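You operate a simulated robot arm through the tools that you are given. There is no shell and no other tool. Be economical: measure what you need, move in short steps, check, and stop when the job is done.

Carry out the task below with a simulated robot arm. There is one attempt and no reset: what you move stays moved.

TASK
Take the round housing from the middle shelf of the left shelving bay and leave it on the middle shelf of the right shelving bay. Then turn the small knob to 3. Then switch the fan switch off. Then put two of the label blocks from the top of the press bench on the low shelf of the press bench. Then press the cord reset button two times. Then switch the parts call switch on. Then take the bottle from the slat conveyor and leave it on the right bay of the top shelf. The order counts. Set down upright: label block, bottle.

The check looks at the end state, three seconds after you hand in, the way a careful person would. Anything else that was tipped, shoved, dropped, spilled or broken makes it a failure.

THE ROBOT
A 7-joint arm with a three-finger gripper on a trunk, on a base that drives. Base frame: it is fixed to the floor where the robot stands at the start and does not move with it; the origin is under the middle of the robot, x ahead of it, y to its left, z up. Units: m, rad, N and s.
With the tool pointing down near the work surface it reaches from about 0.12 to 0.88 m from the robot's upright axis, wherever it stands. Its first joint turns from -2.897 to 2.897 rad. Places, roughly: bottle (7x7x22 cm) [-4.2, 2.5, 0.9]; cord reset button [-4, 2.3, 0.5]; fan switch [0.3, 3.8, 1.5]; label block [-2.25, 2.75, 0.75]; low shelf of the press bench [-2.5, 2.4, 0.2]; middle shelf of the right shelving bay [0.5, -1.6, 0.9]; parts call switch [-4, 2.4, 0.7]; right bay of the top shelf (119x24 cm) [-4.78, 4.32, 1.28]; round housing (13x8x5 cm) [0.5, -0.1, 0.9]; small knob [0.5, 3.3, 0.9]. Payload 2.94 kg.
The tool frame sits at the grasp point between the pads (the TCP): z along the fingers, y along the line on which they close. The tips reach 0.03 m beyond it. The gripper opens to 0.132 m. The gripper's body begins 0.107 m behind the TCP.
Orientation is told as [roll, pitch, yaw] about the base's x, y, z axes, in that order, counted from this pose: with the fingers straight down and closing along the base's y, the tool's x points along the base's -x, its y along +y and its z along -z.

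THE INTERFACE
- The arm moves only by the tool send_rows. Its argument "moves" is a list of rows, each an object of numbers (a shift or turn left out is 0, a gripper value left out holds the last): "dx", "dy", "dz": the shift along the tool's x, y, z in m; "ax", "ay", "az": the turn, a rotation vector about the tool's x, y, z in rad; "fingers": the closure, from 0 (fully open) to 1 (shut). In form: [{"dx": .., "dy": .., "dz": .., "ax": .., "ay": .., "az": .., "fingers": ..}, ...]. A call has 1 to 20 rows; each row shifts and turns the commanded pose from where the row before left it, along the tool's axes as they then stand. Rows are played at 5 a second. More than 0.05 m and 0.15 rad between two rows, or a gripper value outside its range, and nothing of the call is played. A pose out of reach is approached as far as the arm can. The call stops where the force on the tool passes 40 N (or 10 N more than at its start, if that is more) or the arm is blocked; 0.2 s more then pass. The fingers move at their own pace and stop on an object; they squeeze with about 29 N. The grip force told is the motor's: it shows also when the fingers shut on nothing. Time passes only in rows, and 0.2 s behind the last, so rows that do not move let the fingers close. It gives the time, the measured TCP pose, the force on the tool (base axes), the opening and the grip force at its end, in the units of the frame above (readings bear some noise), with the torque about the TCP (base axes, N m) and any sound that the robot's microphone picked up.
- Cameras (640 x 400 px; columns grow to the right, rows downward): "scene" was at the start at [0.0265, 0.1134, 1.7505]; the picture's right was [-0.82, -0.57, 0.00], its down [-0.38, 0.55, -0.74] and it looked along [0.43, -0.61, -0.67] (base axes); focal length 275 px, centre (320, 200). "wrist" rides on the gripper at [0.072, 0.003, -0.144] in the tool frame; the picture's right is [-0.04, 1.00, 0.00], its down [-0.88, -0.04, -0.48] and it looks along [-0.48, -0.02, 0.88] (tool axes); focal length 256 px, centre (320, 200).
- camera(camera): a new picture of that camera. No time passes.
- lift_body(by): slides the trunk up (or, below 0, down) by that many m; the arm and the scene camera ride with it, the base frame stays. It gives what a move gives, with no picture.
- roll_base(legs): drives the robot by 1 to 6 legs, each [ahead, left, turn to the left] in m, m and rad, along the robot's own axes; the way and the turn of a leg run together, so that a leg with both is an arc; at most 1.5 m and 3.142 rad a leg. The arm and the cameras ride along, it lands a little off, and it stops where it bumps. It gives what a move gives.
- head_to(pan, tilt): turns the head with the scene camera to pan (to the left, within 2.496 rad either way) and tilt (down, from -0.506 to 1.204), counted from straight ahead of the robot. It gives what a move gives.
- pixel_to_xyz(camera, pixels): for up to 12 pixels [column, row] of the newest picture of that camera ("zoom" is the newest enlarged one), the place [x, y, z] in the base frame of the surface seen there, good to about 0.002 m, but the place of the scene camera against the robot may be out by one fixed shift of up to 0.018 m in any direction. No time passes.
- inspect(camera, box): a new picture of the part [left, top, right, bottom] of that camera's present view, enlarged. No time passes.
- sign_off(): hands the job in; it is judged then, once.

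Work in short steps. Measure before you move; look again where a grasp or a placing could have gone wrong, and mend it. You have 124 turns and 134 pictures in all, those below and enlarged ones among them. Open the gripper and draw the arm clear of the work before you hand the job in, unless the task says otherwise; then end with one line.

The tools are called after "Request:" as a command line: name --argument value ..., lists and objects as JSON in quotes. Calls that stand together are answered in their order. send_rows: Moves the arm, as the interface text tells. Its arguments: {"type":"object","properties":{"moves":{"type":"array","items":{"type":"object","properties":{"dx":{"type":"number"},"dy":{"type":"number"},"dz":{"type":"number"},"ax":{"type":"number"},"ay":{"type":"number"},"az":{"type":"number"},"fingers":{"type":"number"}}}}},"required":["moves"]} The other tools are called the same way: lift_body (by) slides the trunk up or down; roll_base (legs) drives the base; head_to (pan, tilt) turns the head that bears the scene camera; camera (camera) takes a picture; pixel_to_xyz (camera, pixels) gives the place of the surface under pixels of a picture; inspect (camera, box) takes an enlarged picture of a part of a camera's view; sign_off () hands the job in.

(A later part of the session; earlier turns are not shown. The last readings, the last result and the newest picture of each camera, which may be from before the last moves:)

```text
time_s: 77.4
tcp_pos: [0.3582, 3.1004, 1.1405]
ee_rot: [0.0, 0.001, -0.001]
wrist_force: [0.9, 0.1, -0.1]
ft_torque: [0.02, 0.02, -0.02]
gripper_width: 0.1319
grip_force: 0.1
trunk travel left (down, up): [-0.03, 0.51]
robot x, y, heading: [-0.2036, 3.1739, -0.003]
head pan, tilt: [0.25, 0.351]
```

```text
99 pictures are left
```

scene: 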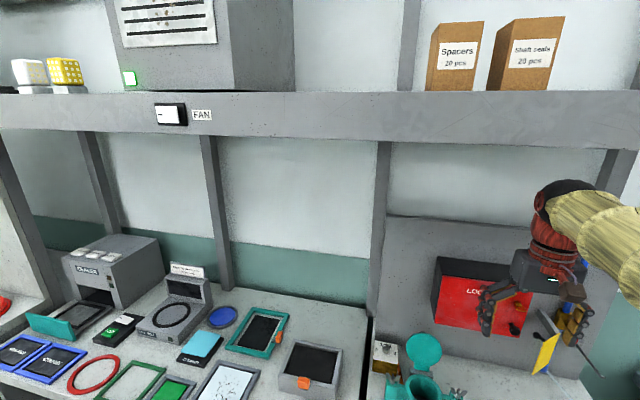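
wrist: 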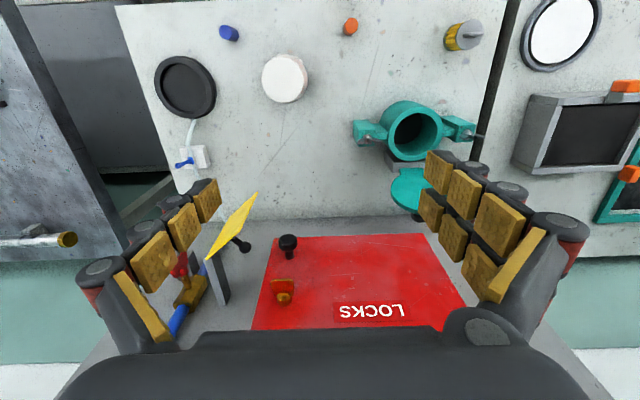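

I shift 0.237 m to the left, which centres the knob in the wrist camera.

Request:
send_rows --moves '[{"dy": 0.0475}, {"dy": 0.0475}, {"dy": 0.0475}, {"dy": 0.0475}, {"dy": 0.047}, {}]'

Request:
inspect --camera "wrist" --box '[240, 150, 400, 250]'

Request:
camera --camera "wrist"

```text
time_s: 78.8
tcp_pos: [0.3574, 3.3376, 1.1422]
ee_rot: [0.0, 0.0, -0.001]
wrist_force: [0.2, 0.3, 0.3]
ft_torque: [-0.05, 0.02, -0.03]
gripper_width: 0.1321
grip_force: 0.0
trunk travel left (down, up): [-0.03, 0.51]
robot x, y, heading: [-0.2042, 3.1712, -0.0]
head pan, tilt: [0.25, 0.351]
```

```text
4.00 times, centred on (320, 200) of wrist
```

zoom: 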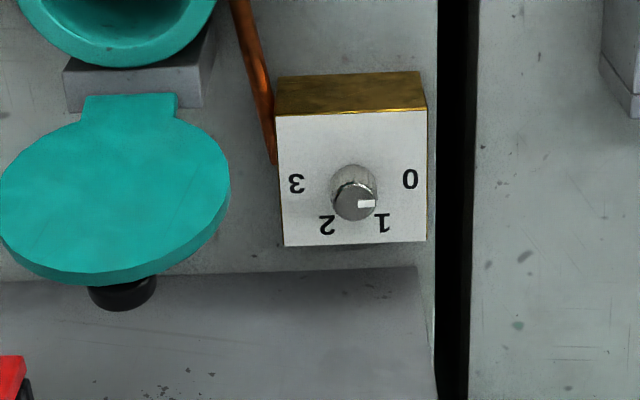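

```text
97 pictures are left
```

wrist: 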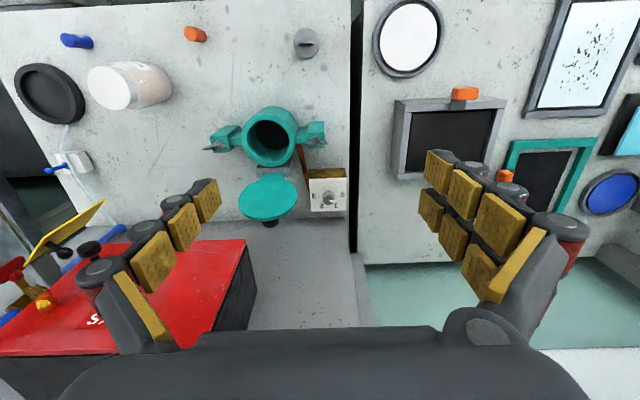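

Pointer mark at zoom (366,204) is toward the "0" (right); "3" lies opposite, so a 180° turn clockwise seen from above. I locate the knob and box precisely with the wrist camera.

Request:
pixel_to_xyz --camera "zoom" --pixels '[[345, 205], [366, 204], [356, 215], [340, 180], [375, 180], [300, 130], [410, 120], [410, 230], [295, 230], [200, 200], [130, 250], [240, 150]]'

Request:
pixel_to_xyz --camera "wrist" --pixels '[[245, 242], [250, 290], [300, 300], [320, 130]]'

```text
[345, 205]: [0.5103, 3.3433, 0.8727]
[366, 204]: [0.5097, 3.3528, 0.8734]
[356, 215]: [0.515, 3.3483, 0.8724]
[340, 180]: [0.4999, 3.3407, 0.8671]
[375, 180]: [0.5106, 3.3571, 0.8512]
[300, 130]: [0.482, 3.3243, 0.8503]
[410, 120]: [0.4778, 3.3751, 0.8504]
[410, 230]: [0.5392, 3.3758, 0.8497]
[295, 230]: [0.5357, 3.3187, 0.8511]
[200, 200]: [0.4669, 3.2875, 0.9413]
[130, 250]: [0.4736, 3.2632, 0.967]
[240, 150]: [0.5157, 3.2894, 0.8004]
```

```text
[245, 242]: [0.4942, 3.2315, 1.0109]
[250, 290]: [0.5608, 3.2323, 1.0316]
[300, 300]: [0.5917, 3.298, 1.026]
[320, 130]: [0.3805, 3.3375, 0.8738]
```

Axis ≈(0.509,3.348), knob top 0.873, box top 0.850. I move above it, half-close the fingers, turn to yaw −0.75 (tool az) and descend to z≈0.93 first.

Request:
send_rows --moves '[{"dx": -0.038, "dy": 0.0026, "fingers": 0.5}, {"dx": -0.038, "dy": 0.0026}, {"dx": -0.038, "dy": 0.0026}, {"dx": -0.0376, "dy": 0.0026}, {"az": -0.15}, {"az": -0.15}, {"az": -0.15}, {"az": -0.15}, {"az": -0.15}, {"dz": 0.05}, {"dz": 0.05}, {"dz": 0.05}, {"dz": 0.05}, {}]'

Request:
camera --camera "wrist"

```text
time_s: 81.8
tcp_pos: [0.5092, 3.3495, 0.9423]
ee_rot: [0.0, 0.001, 0.748]
wrist_force: [0.2, 0.1, -0.7]
ft_torque: [0.02, 0.02, 0.01]
gripper_width: 0.066
grip_force: 0.1
trunk travel left (down, up): [-0.03, 0.51]
robot x, y, heading: [-0.2055, 3.1735, -0.001]
head pan, tilt: [0.25, 0.351]
```

```text
96 pictures are left
```

wrist: 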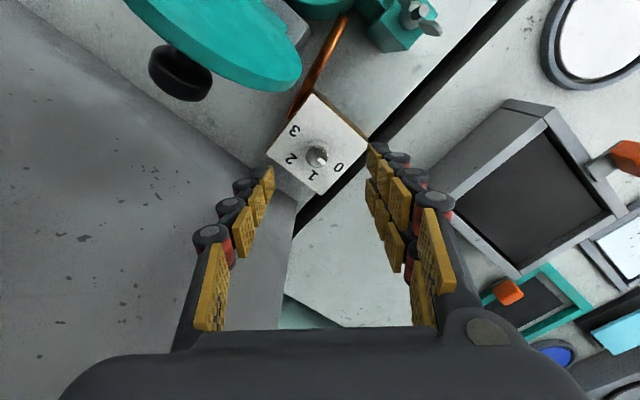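

The knob is centred between the fingers. I descend to z≈0.884, close, and turn 60°.

Request:
send_rows --moves '[{"dz": 0.03}, {"dz": 0.028}, {"fingers": 1}, {}, {}, {}, {}]'

Request:
inspect --camera "wrist" --box '[220, 80, 420, 205]'

```text
time_s: 83.4
tcp_pos: [0.5105, 3.3465, 0.8818]
ee_rot: [0.0, 0.0, 0.748]
wrist_force: [9.4, -9.0, -2.2]
ft_torque: [-0.08, -0.59, -0.01]
gripper_width: 0.0203
grip_force: 33.2
trunk travel left (down, up): [-0.03, 0.51]
robot x, y, heading: [-0.2043, 3.1684, -0.007]
head pan, tilt: [0.25, 0.351]
```

```text
3.20 times, centred on (320, 142) of wrist
```

zoom: 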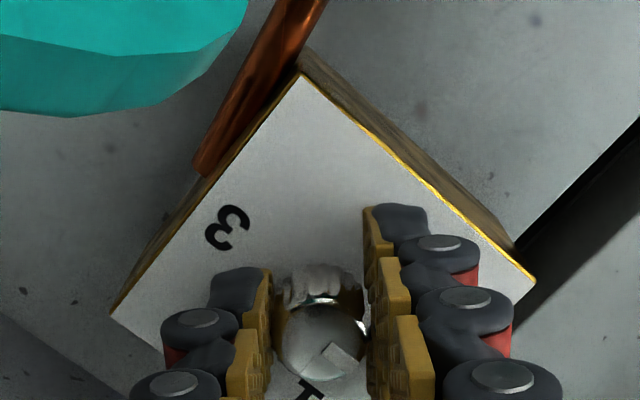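

Gripped (width 0.020) with a slight side force; I relieve it by 2 mm along tool −y and turn by 1.05 rad.

Request:
send_rows --moves '[{"dy": -0.002}, {"az": 0.15}, {"az": 0.15}, {"az": 0.15}, {"az": 0.15}, {"az": 0.15}, {"az": 0.15}, {"az": 0.15}, {}]'

Request:
inspect --camera "wrist" --box '[220, 80, 420, 205]'

```text
time_s: 85.4
tcp_pos: [0.5089, 3.3472, 0.8827]
ee_rot: [0.001, 0.003, -0.302]
wrist_force: [-6.8, 2.0, -0.3]
ft_torque: [0.19, 0.56, 0.01]
gripper_width: 0.0195
grip_force: 45.0
trunk travel left (down, up): [-0.03, 0.51]
robot x, y, heading: [-0.2031, 3.1697, -0.001]
head pan, tilt: [0.25, 0.351]
```

```text
3.20 times, centred on (320, 142) of wrist
```

zoom: 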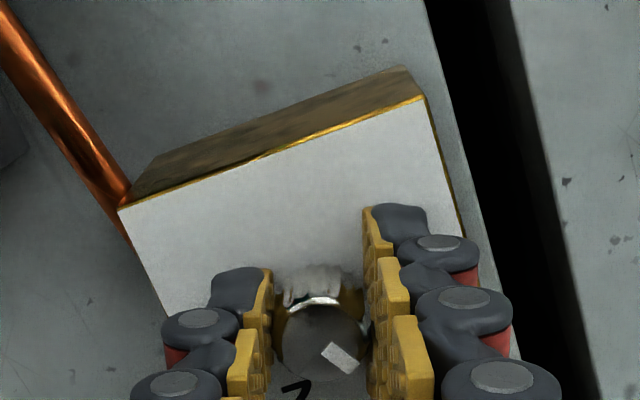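

The knob follows the fingers. I release, turn back, regrip and turn another 60°.

Request:
send_rows --moves '[{"fingers": 0.6}, {}, {}, {"az": -0.15}, {"az": -0.15}, {"az": -0.15}, {"az": -0.15}, {"az": -0.15}, {"az": -0.15}, {"az": -0.15}, {"fingers": 1}, {}, {}, {}, {}]'

Request:
inspect --camera "wrist" --box '[220, 80, 420, 205]'

```text
time_s: 88.6
tcp_pos: [0.5107, 3.345, 0.8829]
ee_rot: [0.0, 0.001, 0.749]
wrist_force: [0.3, -1.4, -0.4]
ft_torque: [0.09, -0.24, -0.02]
gripper_width: 0.0196
grip_force: 42.2
trunk travel left (down, up): [-0.03, 0.51]
robot x, y, heading: [-0.2088, 3.1747, -0.003]
head pan, tilt: [0.25, 0.351]
```

```text
3.20 times, centred on (320, 142) of wrist
```

zoom: 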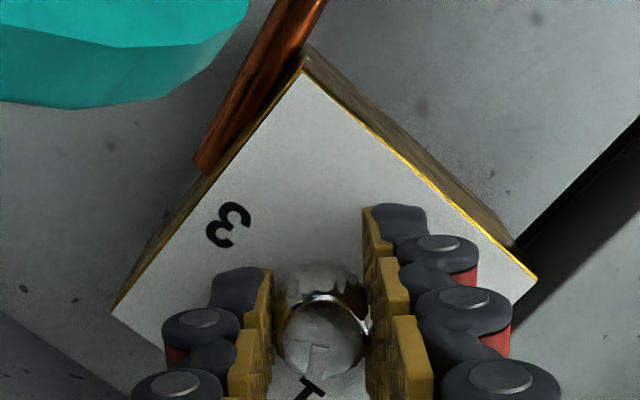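

Pointer now at "1". I turn another 60°, release, return and regrip.

Request:
send_rows --moves '[{"az": 0.15}, {"az": 0.15}, {"az": 0.15}, {"az": 0.15}, {"az": 0.15}, {"az": 0.15}, {"az": 0.15}, {}, {"fingers": 0.6}, {}, {}, {"az": -0.15}, {"az": -0.15}, {"az": -0.15}, {"az": -0.15}, {"az": -0.15}, {"az": -0.15}, {"az": -0.15}, {}]'

Request:
send_rows --moves '[{"fingers": 1}, {}, {}, {}, {}]'

Request:
inspect --camera "wrist" --box '[220, 80, 420, 205]'

```text
time_s: 92.6
tcp_pos: [0.5101, 3.3453, 0.8839]
ee_rot: [0.0, 0.0, 0.751]
wrist_force: [-0.3, 0.0, -0.3]
ft_torque: [0.0, -0.02, -0.03]
gripper_width: 0.0527
grip_force: 0.0
trunk travel left (down, up): [-0.03, 0.51]
robot x, y, heading: [-0.2052, 3.1741, -0.008]
head pan, tilt: [0.25, 0.351]
```

```text
time_s: 93.8
tcp_pos: [0.51, 3.3471, 0.885]
ee_rot: [0.002, -0.001, 0.748]
wrist_force: [0.3, -0.5, -0.4]
ft_torque: [0.12, -0.36, 0.01]
gripper_width: 0.0196
grip_force: 42.1
trunk travel left (down, up): [-0.03, 0.51]
robot x, y, heading: [-0.2004, 3.1729, 0.003]
head pan, tilt: [0.25, 0.351]
```

```text
3.20 times, centred on (320, 142) of wrist
```

zoom: 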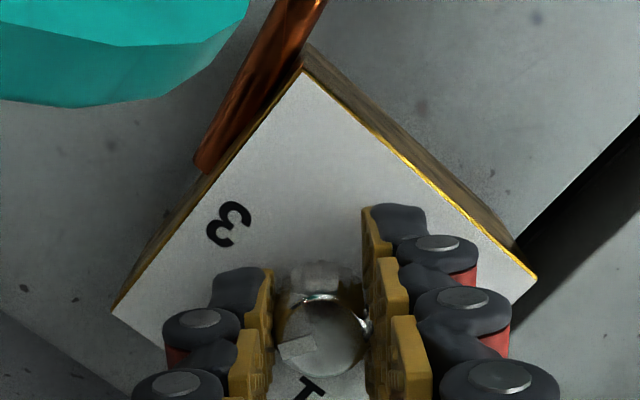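

Pointer is now at about "2". I make the last 60° turn, release and rise to check.

Request:
send_rows --moves '[{"az": 0.15}, {"az": 0.15}, {"az": 0.15}, {"az": 0.15}, {"az": 0.15}, {"az": 0.15}, {"az": 0.147}, {}, {"fingers": 0.5}, {}, {}, {"dz": -0.05}, {"dz": -0.05}, {}]'

Request:
camera --camera "wrist"

Request:
inspect --camera "wrist" --box '[260, 80, 380, 170]'

```text
time_s: 96.8
tcp_pos: [0.5098, 3.3461, 0.9853]
ee_rot: [0.0, 0.001, -0.296]
wrist_force: [-0.6, -0.2, 1.3]
ft_torque: [-0.01, -0.02, -0.01]
gripper_width: 0.0661
grip_force: 0.1
trunk travel left (down, up): [-0.03, 0.51]
robot x, y, heading: [-0.2036, 3.1741, -0.001]
head pan, tilt: [0.25, 0.351]
```

```text
91 pictures are left
```

wrist: 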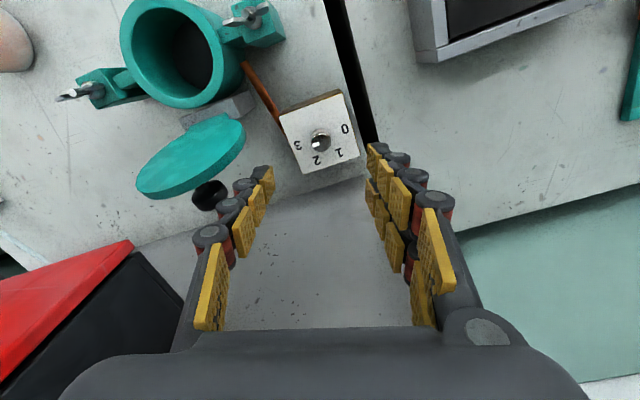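

```text
4.44 times, centred on (320, 125) of wrist
```

zoom: 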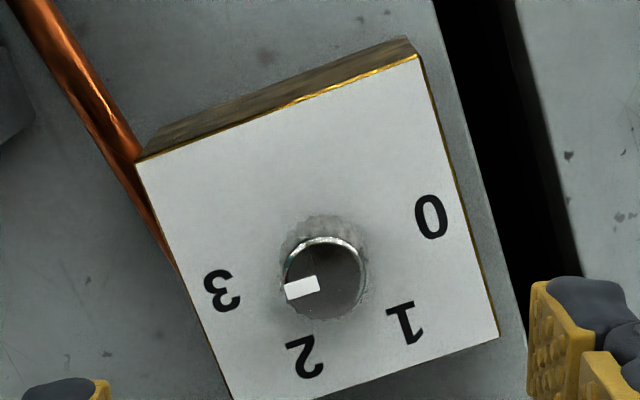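

Pointer is at 3. Now the fan switch: I turn the head to it and zoom while rising clear.

Request:
send_rows --moves '[{"az": -0.15}, {"az": -0.146}, {"dx": 0.045, "dz": -0.02}, {"dx": 0.045, "dz": -0.02}, {"dx": 0.045, "dz": -0.02}, {"dx": 0.045}, {"dx": 0.045}, {}]'

Request:
head_to --pan 0.85 --tilt 0.0

Request:
camera --camera "scene"

```text
time_s: 98.6
tcp_pos: [0.2849, 3.3441, 1.0434]
ee_rot: [0.0, -0.001, 0.002]
wrist_force: [-1.2, -0.6, 0.8]
ft_torque: [-0.02, -0.05, 0.02]
gripper_width: 0.0661
grip_force: 0.0
trunk travel left (down, up): [-0.03, 0.51]
robot x, y, heading: [-0.2037, 3.1719, 0.002]
head pan, tilt: [0.25, 0.351]
```

```text
time_s: 99.6
tcp_pos: [0.2858, 3.3444, 1.0433]
ee_rot: [0.0, 0.0, -0.001]
wrist_force: [0.3, 0.3, -0.1]
ft_torque: [-0.01, 0.02, 0.02]
gripper_width: 0.0659
grip_force: 0.1
trunk travel left (down, up): [-0.03, 0.51]
robot x, y, heading: [-0.2046, 3.1743, -0.001]
head pan, tilt: [0.85, 0.0]
```

```text
89 pictures are left
```

scene: 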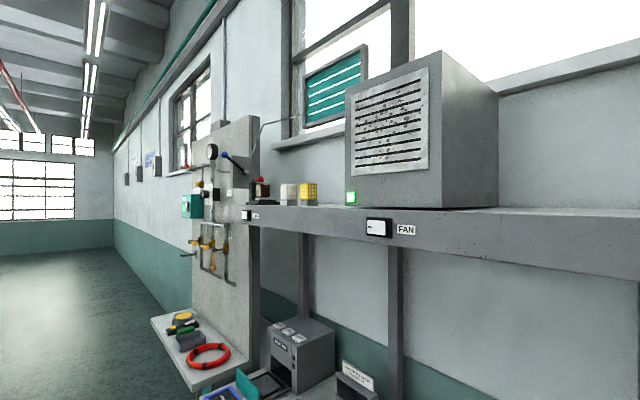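

Request:
inspect --camera "scene" --box '[355, 208, 425, 248]'

Request:
pixel_to_xyz --camera "zoom" --pixels '[[120, 180], [160, 180], [200, 180], [240, 180], [300, 180], [340, 180], [200, 130], [200, 230], [420, 200], [110, 240], [320, 280]]'

```text
9.14 times, centred on (390, 228) of scene
```

zoom: 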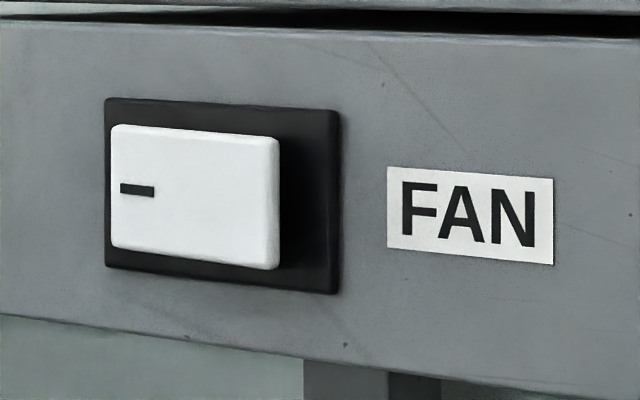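

```text
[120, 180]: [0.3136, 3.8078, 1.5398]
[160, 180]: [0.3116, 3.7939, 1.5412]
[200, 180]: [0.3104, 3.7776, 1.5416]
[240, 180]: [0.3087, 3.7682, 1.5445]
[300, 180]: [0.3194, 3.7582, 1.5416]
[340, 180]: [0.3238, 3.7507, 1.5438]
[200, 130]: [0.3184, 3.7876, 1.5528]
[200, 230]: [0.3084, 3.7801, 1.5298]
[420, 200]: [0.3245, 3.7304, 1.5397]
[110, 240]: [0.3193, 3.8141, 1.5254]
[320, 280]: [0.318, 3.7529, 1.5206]
```

The rocker's left (mark) end is in, the right end (y≈3.765) stands proud: on. Pressing the right end switches off. I back off, strafe left, and raise the trunk.

Request:
roll_base --legs '[[-0.25, 0, 0], [0, 0.52, 0]]'

Request:
lift_body --by 0.42

Request:
send_rows --moves '[{"ay": -0.143, "fingers": 1}, {"ay": -0.143}, {"ay": -0.143}, {"ay": -0.143}, {"ay": -0.143}, {"ay": -0.143}, {"ay": -0.143}, {"ay": -0.143}, {"ay": -0.143}, {"ay": -0.143}, {"ay": -0.141}, {}]'

Request:
camera --camera "wrist"

```text
time_s: 104.1
tcp_pos: [0.033, 3.8689, 1.0448]
ee_rot: [0.0, 0.0, 0.005]
wrist_force: [-0.7, 0.0, 0.5]
ft_torque: [0.02, -0.02, -0.03]
gripper_width: 0.0661
grip_force: 0.1
trunk travel left (down, up): [-0.03, 0.51]
robot x, y, heading: [-0.4569, 3.6939, 0.007]
head pan, tilt: [0.85, 0.0]
```

```text
refused: 0.42 is not a number from -0.4 to 0.4
```

```text
time_s: 106.7
tcp_pos: [0.0326, 3.8689, 1.0439]
ee_rot: [2.639, -1.569, -2.635]
wrist_force: [0.4, 0.0, -0.6]
ft_torque: [-0.02, -0.01, -0.01]
gripper_width: 0.0
grip_force: 28.5
trunk travel left (down, up): [-0.03, 0.51]
robot x, y, heading: [-0.4541, 3.6933, 0.005]
head pan, tilt: [0.85, 0.0]
```

```text
87 pictures are left
```

wrist: 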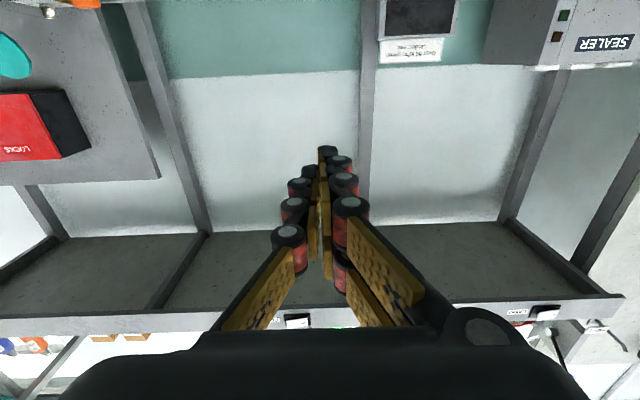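

Tool is horizontal. The trunk step is limited to 0.4 m; I raise by 0.4 and 0.09 and look.

Request:
lift_body --by 0.4

Request:
camera --camera "wrist"

```text
time_s: 110.5
tcp_pos: [0.0309, 3.8692, 1.4441]
ee_rot: [0.957, -1.571, -0.95]
wrist_force: [-0.4, -0.7, -0.4]
ft_torque: [0.01, 0.0, 0.03]
gripper_width: 0.0001
grip_force: 28.8
trunk travel left (down, up): [-0.43, 0.11]
robot x, y, heading: [-0.4562, 3.6932, 0.007]
head pan, tilt: [0.85, 0.0]
```

```text
86 pictures are left
```

wrist: 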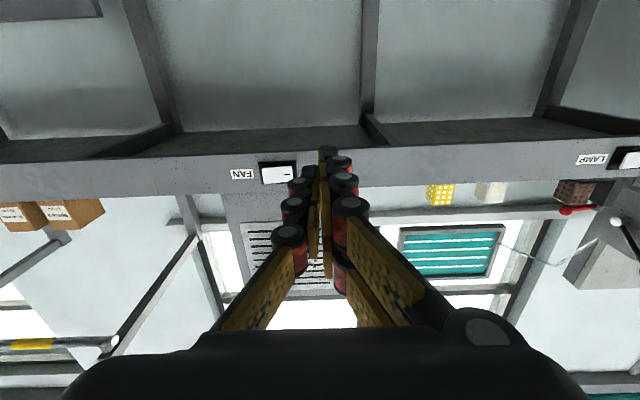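

The FAN rocker is at wrist (278,173). I measure it.

Request:
inspect --camera "wrist" --box '[225, 150, 305, 200]'

Request:
pixel_to_xyz --camera "zoom" --pixels '[[310, 185], [340, 185], [400, 185], [450, 185], [500, 180], [400, 140], [400, 240], [150, 190], [550, 180]]'

```text
8.00 times, centred on (265, 175) of wrist
```

zoom: 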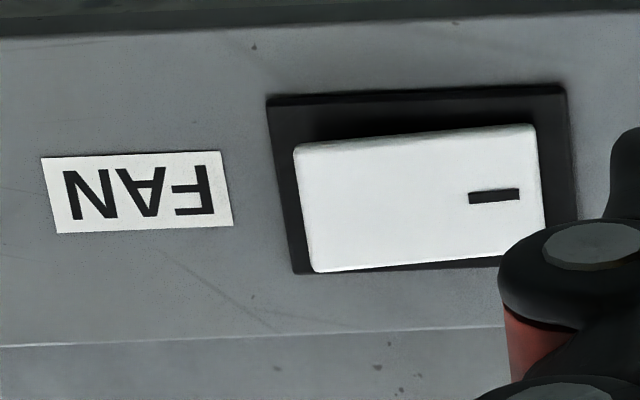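

```text
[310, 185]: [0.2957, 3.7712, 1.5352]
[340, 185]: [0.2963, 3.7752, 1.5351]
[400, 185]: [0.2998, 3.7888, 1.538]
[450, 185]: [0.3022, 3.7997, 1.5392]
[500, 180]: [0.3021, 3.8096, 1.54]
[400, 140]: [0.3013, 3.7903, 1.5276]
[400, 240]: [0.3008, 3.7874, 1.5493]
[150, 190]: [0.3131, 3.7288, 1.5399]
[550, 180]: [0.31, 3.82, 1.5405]
```

Rocker's raised end is at (0.296,3.773,1.537), true pivot y≈3.79. I align the closed tips with y=3.775, z=1.538 and stop 3 cm short.

Request:
send_rows --moves '[{"dx": -0.0315, "dy": -0.0313}, {"dx": -0.0315, "dy": -0.0313}, {"dx": -0.0315, "dy": -0.0313}, {"dz": 0.04}, {"dz": 0.04}, {"dz": 0.04}, {"dz": 0.04}, {"dz": 0.04}, {}]'

Request:
camera --camera "wrist"

```text
time_s: 112.5
tcp_pos: [0.2325, 3.7758, 1.5395]
ee_rot: [2.56, -1.569, -2.552]
wrist_force: [-0.1, -0.4, -0.1]
ft_torque: [-0.04, 0.02, -0.02]
gripper_width: 0.0
grip_force: 28.1
trunk travel left (down, up): [-0.43, 0.11]
robot x, y, heading: [-0.4528, 3.6912, 0.004]
head pan, tilt: [0.85, 0.0]
```

```text
84 pictures are left
```

wrist: 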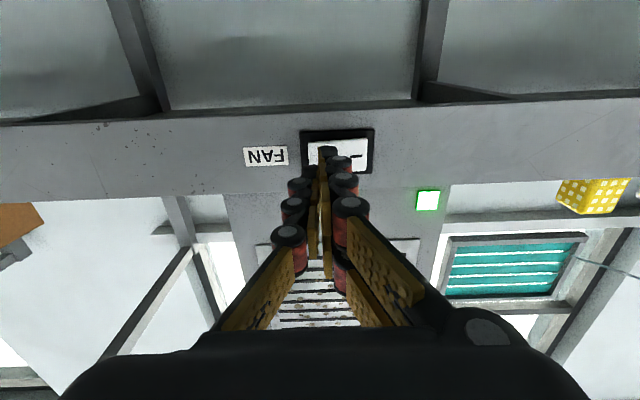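

The tips face the raised end. I shift 3 mm to −y and push slowly.

Request:
send_rows --moves '[{"dy": -0.004, "dz": 0.02}, {"dz": 0.012}, {"dz": 0.004}, {"dz": 0.004}, {"dz": 0.003}, {}]'

Request:
inspect --camera "wrist" --box '[230, 100, 470, 240]'

```text
time_s: 113.9
tcp_pos: [0.2764, 3.7728, 1.5396]
ee_rot: [1.49, -1.57, -1.481]
wrist_force: [-0.3, -0.2, -0.1]
ft_torque: [0.01, 0.04, 0.0]
gripper_width: 0.0005
grip_force: 28.5
trunk travel left (down, up): [-0.43, 0.11]
robot x, y, heading: [-0.4567, 3.694, 0.005]
head pan, tilt: [0.85, 0.0]
```

```text
2.67 times, centred on (350, 170) of wrist
```

zoom: 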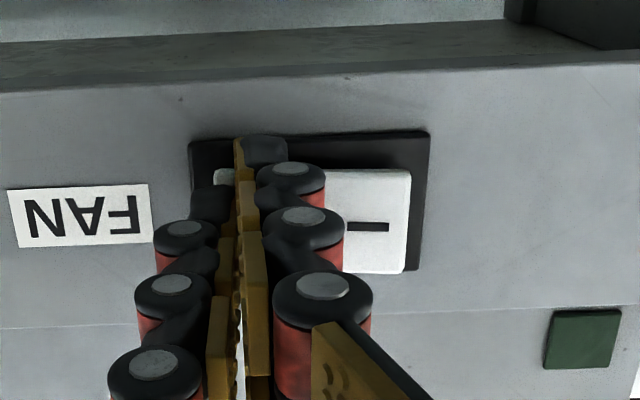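

The green light is out: fan off. I retreat 0.15 m and turn the tool back down, open, and look around toward the press bench.

Request:
send_rows --moves '[{"dz": -0.03}, {"dz": -0.04}, {"dz": -0.04}, {"dz": -0.04}, {"dz": -0.04}, {"dz": -0.04}, {}]'

Request:
inspect --camera "wrist" --box '[230, 100, 470, 240]'

Request:
head_to --pan 2.4 --tilt 0.45

Request:
camera --camera "scene"

Request:
head_to --pan -2.4 --tilt 0.45

Request:
camera --camera "scene"

```text
time_s: 115.5
tcp_pos: [0.048, 3.7709, 1.5383]
ee_rot: [-0.162, -1.571, 0.168]
wrist_force: [-0.5, 0.4, 0.2]
ft_torque: [-0.01, -0.03, 0.01]
gripper_width: 0.0
grip_force: 28.3
trunk travel left (down, up): [-0.43, 0.11]
robot x, y, heading: [-0.4555, 3.69, 0.004]
head pan, tilt: [0.85, 0.0]
```

```text
2.67 times, centred on (350, 170) of wrist
```

zoom: 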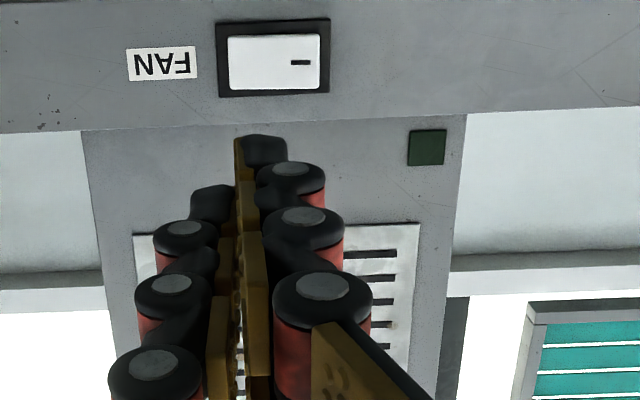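

```text
time_s: 117.1
tcp_pos: [0.0471, 3.7701, 1.5389]
ee_rot: [1.344, -1.572, -1.338]
wrist_force: [0.3, 0.5, -0.9]
ft_torque: [0.03, 0.02, 0.0]
gripper_width: 0.0
grip_force: 28.7
trunk travel left (down, up): [-0.43, 0.11]
robot x, y, heading: [-0.4566, 3.6959, -0.002]
head pan, tilt: [2.4, 0.45]
```

```text
81 pictures are left
```

scene: 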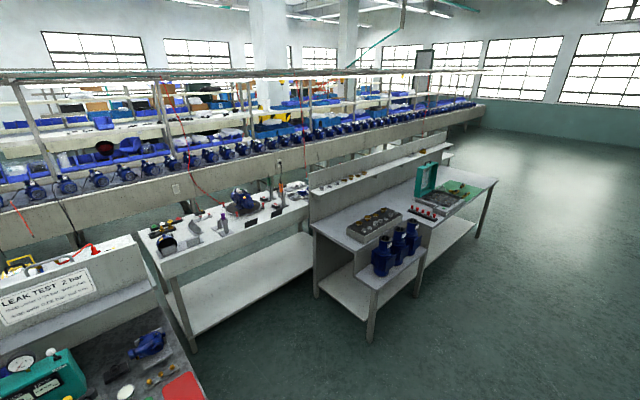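

```text
time_s: 120.9
tcp_pos: [0.0464, 3.7714, 1.5389]
ee_rot: [1.307, -1.569, -1.302]
wrist_force: [0.2, -0.8, 0.0]
ft_torque: [-0.01, -0.02, -0.02]
gripper_width: 0.0001
grip_force: 28.5
trunk travel left (down, up): [-0.43, 0.11]
robot x, y, heading: [-0.4561, 3.6945, 0.003]
head pan, tilt: [-2.4, 0.45]
```

```text
80 pictures are left
```

scene: 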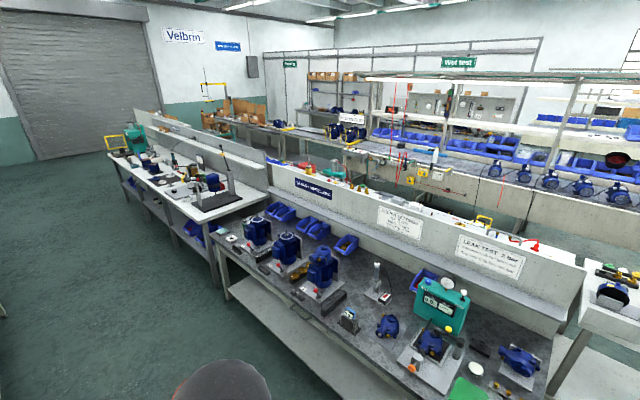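

Rocker now lies the other way and the light is out. I measure the layout of the benches to find a way to the far aisle, from both pan views.

Request:
pixel_to_xyz --camera "scene" --pixels '[[545, 395], [580, 330], [585, 270], [600, 290], [440, 225], [520, 240], [270, 160], [220, 140], [330, 240], [400, 150], [640, 250], [480, 170]]'

Request:
head_to --pan 2.4 --tilt 0.45

Request:
camera --camera "scene"

Request:
pixel_to_xyz --camera "scene" --pixels '[[193, 350], [155, 290], [165, 250], [200, 330], [315, 290], [370, 335], [480, 235], [300, 250], [310, 230], [240, 215], [260, 170], [420, 280]]'

```text
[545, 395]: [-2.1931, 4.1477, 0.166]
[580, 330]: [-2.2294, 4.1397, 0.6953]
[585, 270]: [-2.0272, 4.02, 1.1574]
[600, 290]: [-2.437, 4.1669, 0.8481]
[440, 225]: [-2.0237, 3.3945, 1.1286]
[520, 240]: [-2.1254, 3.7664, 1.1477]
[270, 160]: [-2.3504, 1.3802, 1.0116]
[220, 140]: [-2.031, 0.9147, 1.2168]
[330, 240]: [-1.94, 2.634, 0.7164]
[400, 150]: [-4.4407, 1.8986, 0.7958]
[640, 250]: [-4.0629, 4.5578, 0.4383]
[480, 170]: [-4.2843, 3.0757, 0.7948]
```

```text
time_s: 124.7
tcp_pos: [0.0487, 3.7713, 1.5379]
ee_rot: [1.261, -1.569, -1.256]
wrist_force: [0.2, -0.7, 0.2]
ft_torque: [-0.02, 0.0, 0.02]
gripper_width: 0.0
grip_force: 29.4
trunk travel left (down, up): [-0.43, 0.11]
robot x, y, heading: [-0.4538, 3.6928, 0.008]
head pan, tilt: [2.4, 0.45]
```

```text
79 pictures are left
```

scene: 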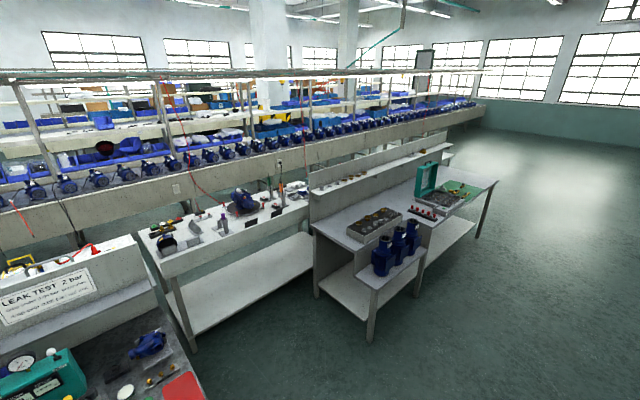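

```text
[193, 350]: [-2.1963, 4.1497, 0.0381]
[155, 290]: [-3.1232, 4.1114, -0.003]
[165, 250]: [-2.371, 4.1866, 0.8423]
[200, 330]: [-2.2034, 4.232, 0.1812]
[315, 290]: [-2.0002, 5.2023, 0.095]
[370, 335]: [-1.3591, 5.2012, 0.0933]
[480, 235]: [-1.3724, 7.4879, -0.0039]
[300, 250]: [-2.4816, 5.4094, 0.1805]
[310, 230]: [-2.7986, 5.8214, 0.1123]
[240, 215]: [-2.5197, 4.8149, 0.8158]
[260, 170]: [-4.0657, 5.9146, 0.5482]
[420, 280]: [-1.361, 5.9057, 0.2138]
```

I measure a few more points to see whether there is a gap in the back row near y≈4.

Request:
pixel_to_xyz --camera "scene" --pixels '[[130, 240], [145, 285], [75, 255], [150, 300], [110, 240], [20, 265], [140, 350], [175, 360], [145, 232], [130, 290], [250, 330], [100, 300]]'

Request:
inspect --camera "scene" --box '[0, 150, 320, 400]'

```text
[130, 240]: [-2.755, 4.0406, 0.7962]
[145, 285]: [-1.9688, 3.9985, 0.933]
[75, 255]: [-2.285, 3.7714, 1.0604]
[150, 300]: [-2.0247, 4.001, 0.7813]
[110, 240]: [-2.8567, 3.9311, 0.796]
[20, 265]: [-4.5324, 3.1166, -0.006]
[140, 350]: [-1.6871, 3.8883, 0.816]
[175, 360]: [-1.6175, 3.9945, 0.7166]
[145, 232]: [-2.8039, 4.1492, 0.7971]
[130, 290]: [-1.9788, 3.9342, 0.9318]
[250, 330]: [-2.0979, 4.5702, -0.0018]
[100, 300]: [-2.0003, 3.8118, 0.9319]
```

```text
1.60 times, centred on (160, 275) of scene
```

zoom: 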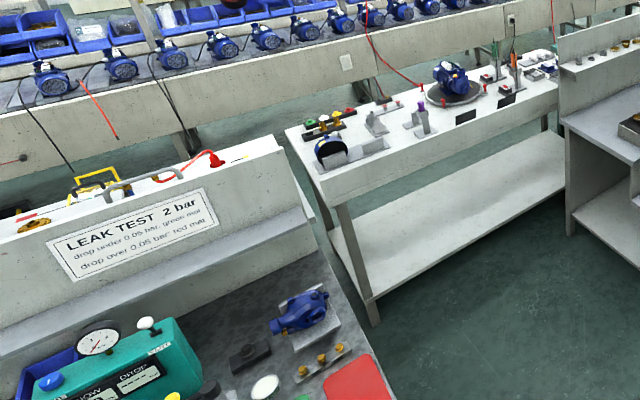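

There is no gap in the back row; I must go around its north end. I back off, put the tool down-pointing, lower the trunk and turn left to face +y.

Request:
roll_base --legs '[[-0.22, 0, 0]]'

Request:
send_rows --moves '[{"ay": 0.143, "fingers": 0}, {"ay": 0.143}, {"ay": 0.143}, {"ay": 0.143}, {"ay": 0.143}, {"ay": 0.143}, {"ay": 0.143}, {"ay": 0.143}, {"ay": 0.143}, {"ay": 0.143}, {"ay": 0.141}, {"dx": 0.04, "dy": -0.04}, {"dx": 0.04, "dy": -0.04}, {}]'

Request:
lift_body --by -0.3

Request:
roll_base --legs '[[0, 0, 1.571]]'

Request:
head_to --pan 0.5 --tilt 0.3

Request:
camera --camera "scene"

```text
time_s: 126.4
tcp_pos: [-0.1733, 3.7698, 1.5389]
ee_rot: [2.675, -1.569, -2.666]
wrist_force: [-0.1, 0.8, -0.2]
ft_torque: [0.02, 0.03, 0.0]
gripper_width: 0.0
grip_force: 28.0
trunk travel left (down, up): [-0.43, 0.11]
robot x, y, heading: [-0.6721, 3.6933, 0.01]
head pan, tilt: [2.4, 0.45]
```

```text
refused: row 12 steps farther than a row can; nothing moved
```

```text
time_s: 129.4
tcp_pos: [-0.1718, 3.7718, 1.238]
ee_rot: [2.131, -1.57, -2.123]
wrist_force: [-0.3, 0.7, 0.0]
ft_torque: [0.03, 0.0, -0.02]
gripper_width: 0.0
grip_force: 28.6
trunk travel left (down, up): [-0.13, 0.41]
robot x, y, heading: [-0.6782, 3.6896, 0.012]
head pan, tilt: [2.4, 0.45]
```

```text
time_s: 133.6
tcp_pos: [-0.7519, 4.1949, 1.2391]
ee_rot: [1.965, -1.57, -0.391]
wrist_force: [-0.1, 0.4, -1.3]
ft_torque: [-0.02, 0.0, 0.0]
gripper_width: 0.0
grip_force: 28.5
trunk travel left (down, up): [-0.13, 0.41]
robot x, y, heading: [-0.6761, 3.6926, 1.574]
head pan, tilt: [2.4, 0.45]
```

```text
time_s: 135.5
tcp_pos: [-0.7511, 4.1937, 1.2388]
ee_rot: [2.038, -1.572, -0.464]
wrist_force: [-0.1, 0.0, -1.2]
ft_torque: [-0.05, -0.01, 0.01]
gripper_width: 0.0001
grip_force: 29.2
trunk travel left (down, up): [-0.13, 0.41]
robot x, y, heading: [-0.6767, 3.6915, 1.569]
head pan, tilt: [0.499, 0.3]
```

```text
77 pictures are left
```

scene: 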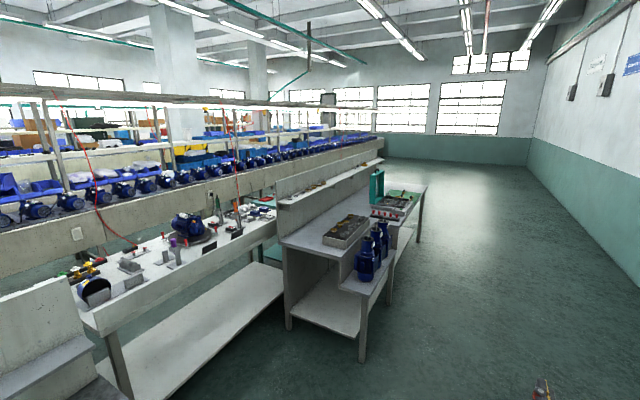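

The aisle ahead is free. I turn the tool down, then drive ahead 4.2 m and look left.

Request:
send_rows --moves '[{"ay": 0.143, "fingers": 0}, {"ay": 0.143}, {"ay": 0.143}, {"ay": 0.143}, {"ay": 0.143}, {"ay": 0.143}, {"ay": 0.143}, {"ay": 0.143}, {"ay": 0.143}, {"ay": 0.143}, {"ay": 0.141}, {}]'

Request:
roll_base --legs '[[1.4, 0, 0], [1.4, 0, 0], [1.4, 0, 0]]'

Request:
head_to --pan 1.7 --tilt 0.4

Request:
camera --camera "scene"

```text
time_s: 138.1
tcp_pos: [-0.7521, 4.1939, 1.2385]
ee_rot: [0.002, 0.002, 1.572]
wrist_force: [0.4, 0.4, 0.2]
ft_torque: [-0.03, -0.01, -0.01]
gripper_width: 0.1322
grip_force: 0.1
trunk travel left (down, up): [-0.13, 0.41]
robot x, y, heading: [-0.6774, 3.6912, 1.574]
head pan, tilt: [0.499, 0.3]
```

```text
time_s: 158.2
tcp_pos: [-0.7753, 8.3882, 1.2378]
ee_rot: [-0.001, 0.0, 1.573]
wrist_force: [0.2, -0.7, -0.2]
ft_torque: [0.02, -0.02, -0.02]
gripper_width: 0.1319
grip_force: 0.0
trunk travel left (down, up): [-0.13, 0.41]
robot x, y, heading: [-0.6991, 7.8857, 1.577]
head pan, tilt: [0.499, 0.3]
```

```text
time_s: 159.6
tcp_pos: [-0.775, 8.3869, 1.2381]
ee_rot: [0.0, 0.0, 1.573]
wrist_force: [0.8, -1.0, 0.1]
ft_torque: [0.03, 0.0, 0.0]
gripper_width: 0.1322
grip_force: 0.0
trunk travel left (down, up): [-0.13, 0.41]
robot x, y, heading: [-0.6998, 7.8868, 1.573]
head pan, tilt: [1.7, 0.4]
```

```text
76 pictures are left
```

scene: 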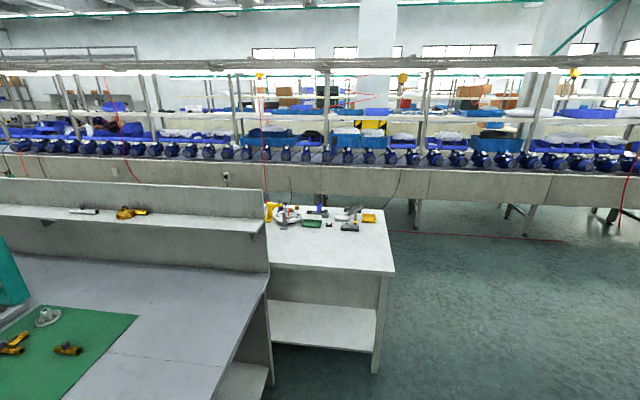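

The row ends just ahead-left; I measure the back bench's end and the corridor beyond.

Request:
pixel_to_xyz --camera "scene" --pixels '[[375, 370], [390, 270], [270, 270], [365, 220], [450, 235], [520, 230], [420, 220], [620, 200], [500, 300], [260, 390]]'

```text
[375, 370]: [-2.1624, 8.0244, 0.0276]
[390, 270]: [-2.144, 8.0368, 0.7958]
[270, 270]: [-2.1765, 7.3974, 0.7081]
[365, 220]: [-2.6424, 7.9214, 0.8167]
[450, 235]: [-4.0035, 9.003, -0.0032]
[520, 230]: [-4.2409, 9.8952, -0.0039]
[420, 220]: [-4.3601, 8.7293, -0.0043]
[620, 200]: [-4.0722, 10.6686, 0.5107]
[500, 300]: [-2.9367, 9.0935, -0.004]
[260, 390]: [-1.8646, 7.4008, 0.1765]
```

Back bench ends at y≈8.04, x≥-2.86; the conveyor front is at x≈-4.05. I drive to (-0.7,8.75), turn left, go to x≈-3.45, turn left to face the corridor.

Request:
roll_base --legs '[[0.87, 0, 0], [0, 0, 1.57], [1.38, 0, 0], [1.38, 0, 0], [0, 0, 1.57]]'

Request:
head_to --pan 0.0 --tilt 0.35

Request:
camera --camera "scene"

```text
time_s: 184.8
tcp_pos: [-3.3493, 8.167, 1.2391]
ee_rot: [0.001, -0.001, -1.516]
wrist_force: [0.7, -0.2, -0.1]
ft_torque: [0.04, -0.04, 0.01]
gripper_width: 0.132
grip_force: 0.0
trunk travel left (down, up): [-0.13, 0.41]
robot x, y, heading: [-3.4484, 8.6616, -1.514]
head pan, tilt: [1.7, 0.4]
```

```text
time_s: 186.5
tcp_pos: [-3.3489, 8.1675, 1.2384]
ee_rot: [0.001, 0.001, -1.516]
wrist_force: [-0.3, 0.3, 0.5]
ft_torque: [-0.01, -0.02, 0.0]
gripper_width: 0.1322
grip_force: 0.1
trunk travel left (down, up): [-0.13, 0.41]
robot x, y, heading: [-3.4446, 8.6669, -1.519]
head pan, tilt: [0.0, 0.351]
```

```text
75 pictures are left
```

scene: 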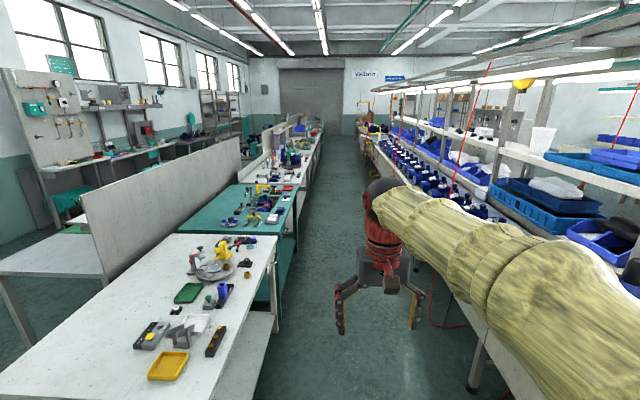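

Corridor ahead is open. I measure the left bench edges and right conveyor edge before driving.

Request:
pixel_to_xyz --camera "scene" --pixels '[[276, 250], [300, 195], [297, 240], [318, 140], [375, 175], [470, 340], [430, 320], [365, 150], [320, 160]]'

Request:
roll_base --legs '[[0, 0, -0.052], [1.3, 0, 0], [1.3, 0, 0]]'

Request:
camera --camera "scene"

```text
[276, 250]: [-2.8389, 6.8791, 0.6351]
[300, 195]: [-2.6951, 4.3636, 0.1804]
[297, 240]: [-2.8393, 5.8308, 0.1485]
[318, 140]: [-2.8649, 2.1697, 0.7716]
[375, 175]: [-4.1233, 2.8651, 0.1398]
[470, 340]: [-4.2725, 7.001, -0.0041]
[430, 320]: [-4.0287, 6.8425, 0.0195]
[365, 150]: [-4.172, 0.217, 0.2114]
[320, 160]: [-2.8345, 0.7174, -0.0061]
```

```text
time_s: 199.6
tcp_pos: [-3.3913, 5.5531, 1.2387]
ee_rot: [0.002, 0.0, -1.579]
wrist_force: [0.4, -0.5, 0.4]
ft_torque: [0.0, 0.0, -0.01]
gripper_width: 0.1318
grip_force: 0.1
trunk travel left (down, up): [-0.13, 0.41]
robot x, y, heading: [-3.4605, 6.0562, -1.575]
head pan, tilt: [0.0, 0.351]
```

```text
74 pictures are left
```

scene: 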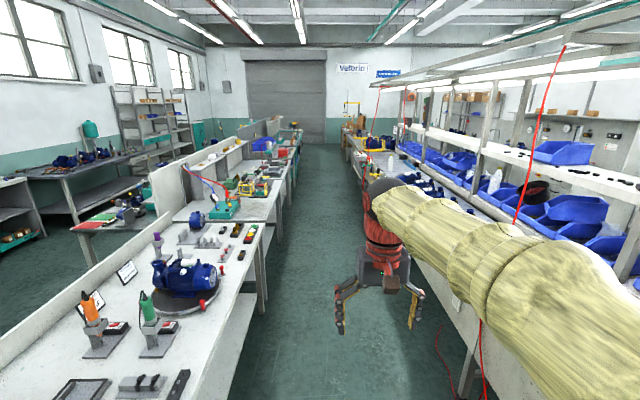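

Clear. I go on 2.6 m and look to the left at the press bench.

Request:
roll_base --legs '[[1.3, 0, 0], [1.3, 0, 0]]'

Request:
head_to --pan 0.75 --tilt 0.5

Request:
camera --camera "scene"

Request:
head_to --pan -0.65 --tilt 0.4

Request:
camera --camera "scene"

```text
time_s: 212.2
tcp_pos: [-3.3648, 2.9768, 1.2388]
ee_rot: [-0.001, 0.0, -1.559]
wrist_force: [-0.6, 0.0, -0.5]
ft_torque: [0.02, 0.0, 0.0]
gripper_width: 0.132
grip_force: 0.1
trunk travel left (down, up): [-0.13, 0.41]
robot x, y, heading: [-3.4448, 3.4775, -1.561]
head pan, tilt: [0.0, 0.351]
```

```text
time_s: 213.3
tcp_pos: [-3.3653, 2.9775, 1.2374]
ee_rot: [0.001, -0.001, -1.557]
wrist_force: [-0.6, -0.4, -0.1]
ft_torque: [0.02, -0.01, -0.01]
gripper_width: 0.132
grip_force: 0.1
trunk travel left (down, up): [-0.13, 0.41]
robot x, y, heading: [-3.4455, 3.4831, -1.56]
head pan, tilt: [0.75, 0.499]
```

```text
73 pictures are left
```

scene: 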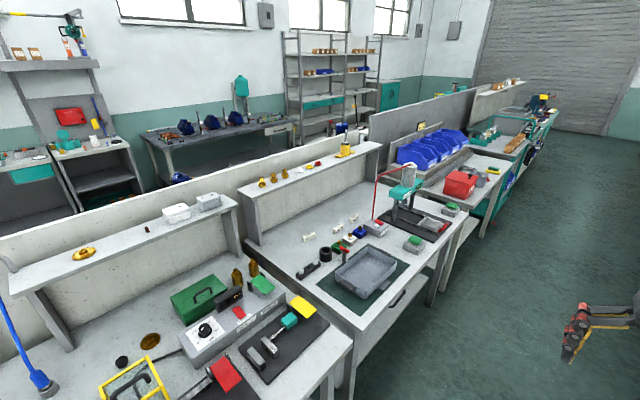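

```text
time_s: 214.8
tcp_pos: [-3.3642, 2.9787, 1.2377]
ee_rot: [0.0, -0.001, -1.56]
wrist_force: [0.5, -0.4, -0.1]
ft_torque: [-0.04, -0.01, 0.0]
gripper_width: 0.132
grip_force: 0.1
trunk travel left (down, up): [-0.13, 0.41]
robot x, y, heading: [-3.4449, 3.4812, -1.557]
head pan, tilt: [-0.649, 0.4]
```

```text
72 pictures are left
```

scene: 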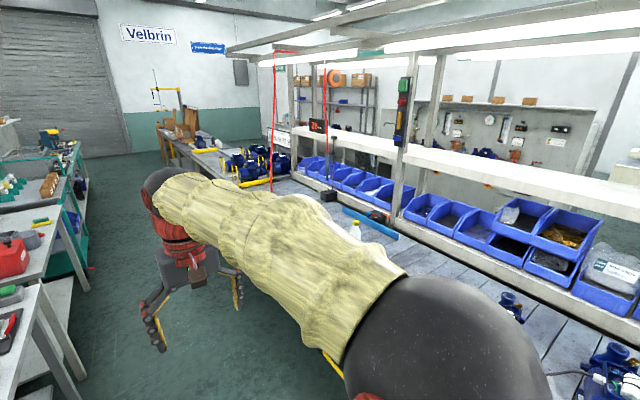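

The press bench (with the arbor press) is left-ahead; white label blocks near (308,237),(335,225),(355,217) of the earlier view. I look there again enlarged.

Request:
head_to --pan 0.75 --tilt 0.5

Request:
inspect --camera "scene" --box '[270, 150, 460, 300]'

Request:
pixel_to_xyz --camera "zoom" --pixels '[[120, 290], [225, 250], [280, 225], [305, 260], [340, 400], [250, 310], [100, 390], [480, 250], [420, 190], [590, 260], [560, 330], [440, 360]]'

```text
time_s: 216.4
tcp_pos: [-3.3651, 2.9758, 1.2383]
ee_rot: [0.001, 0.001, -1.559]
wrist_force: [0.3, 0.0, 0.3]
ft_torque: [-0.02, -0.03, 0.0]
gripper_width: 0.1319
grip_force: 0.0
trunk travel left (down, up): [-0.13, 0.41]
robot x, y, heading: [-3.448, 3.4787, -1.563]
head pan, tilt: [0.75, 0.499]
```

```text
2.67 times, centred on (365, 225) of scene
```

zoom: 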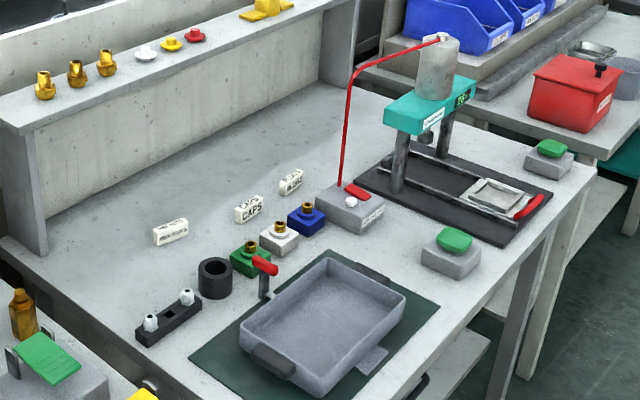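

```text
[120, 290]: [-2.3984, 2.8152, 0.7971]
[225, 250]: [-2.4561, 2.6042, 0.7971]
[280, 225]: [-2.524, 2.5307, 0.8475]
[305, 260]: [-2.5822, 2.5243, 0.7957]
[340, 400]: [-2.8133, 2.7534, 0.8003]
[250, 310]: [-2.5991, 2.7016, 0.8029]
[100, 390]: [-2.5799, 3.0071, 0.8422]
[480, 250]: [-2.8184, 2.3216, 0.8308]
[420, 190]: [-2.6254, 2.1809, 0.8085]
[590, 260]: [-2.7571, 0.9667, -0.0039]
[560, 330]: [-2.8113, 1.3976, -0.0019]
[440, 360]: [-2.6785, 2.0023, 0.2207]
```

Three blocks at zoom (170,232), (249,209), (291,182). I measure their tops and sides and take a tighter view.

Request:
inspect --camera "scene" --box '[305, 205, 375, 250]'

Request:
pixel_to_xyz --camera "zoom" --pixels '[[80, 215], [110, 225], [65, 240], [110, 250], [270, 155], [290, 165], [275, 185], [370, 100], [395, 110], [385, 115], [480, 100], [200, 230]]'

```text
8.89 times, centred on (340, 228) of scene
```

zoom: 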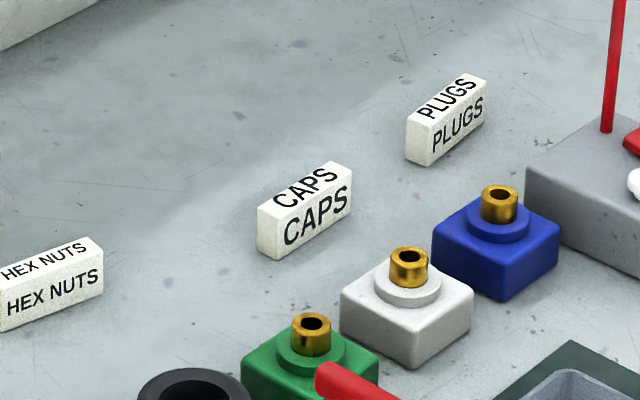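

```text
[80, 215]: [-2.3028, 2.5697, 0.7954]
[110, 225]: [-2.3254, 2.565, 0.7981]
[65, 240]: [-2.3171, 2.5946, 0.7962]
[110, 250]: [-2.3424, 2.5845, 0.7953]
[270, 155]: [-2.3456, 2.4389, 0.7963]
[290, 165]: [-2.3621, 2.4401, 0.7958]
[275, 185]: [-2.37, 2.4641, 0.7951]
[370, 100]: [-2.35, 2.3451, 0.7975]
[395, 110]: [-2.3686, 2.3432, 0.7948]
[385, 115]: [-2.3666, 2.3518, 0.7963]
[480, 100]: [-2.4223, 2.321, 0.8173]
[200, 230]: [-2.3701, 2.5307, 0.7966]
```

Those pixels missed the blocks; now HEX NUTS (50,280), CAPS (305,210), PLUGS (445,120) in this zoom.

Request:
pixel_to_xyz --camera "zoom" --pixels '[[50, 265], [95, 245], [55, 300], [305, 190], [262, 212], [345, 170], [320, 215], [445, 95], [412, 118], [480, 80], [460, 130], [275, 240]]'

Request:
inspect --camera "scene" --box '[340, 260, 440, 400]'

```text
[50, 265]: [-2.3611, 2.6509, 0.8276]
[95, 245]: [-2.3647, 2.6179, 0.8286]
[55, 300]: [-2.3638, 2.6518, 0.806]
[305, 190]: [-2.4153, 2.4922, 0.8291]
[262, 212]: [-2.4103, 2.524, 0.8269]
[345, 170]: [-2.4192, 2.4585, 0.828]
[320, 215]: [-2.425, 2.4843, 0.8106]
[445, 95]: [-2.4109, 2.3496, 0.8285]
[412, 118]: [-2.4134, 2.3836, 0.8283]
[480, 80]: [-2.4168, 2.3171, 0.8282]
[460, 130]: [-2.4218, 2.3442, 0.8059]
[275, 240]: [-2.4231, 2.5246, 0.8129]
```

```text
2.86 times, centred on (390, 330) of scene
```

zoom: 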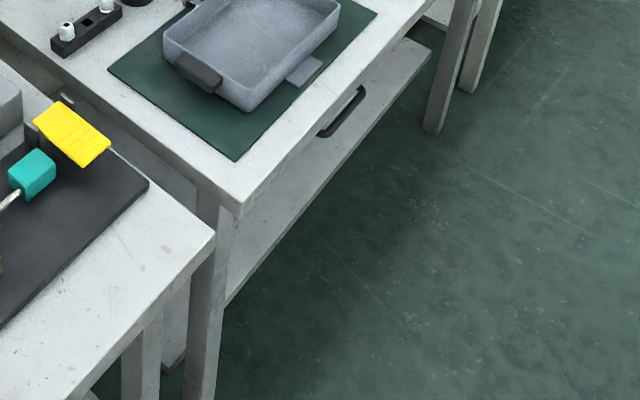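

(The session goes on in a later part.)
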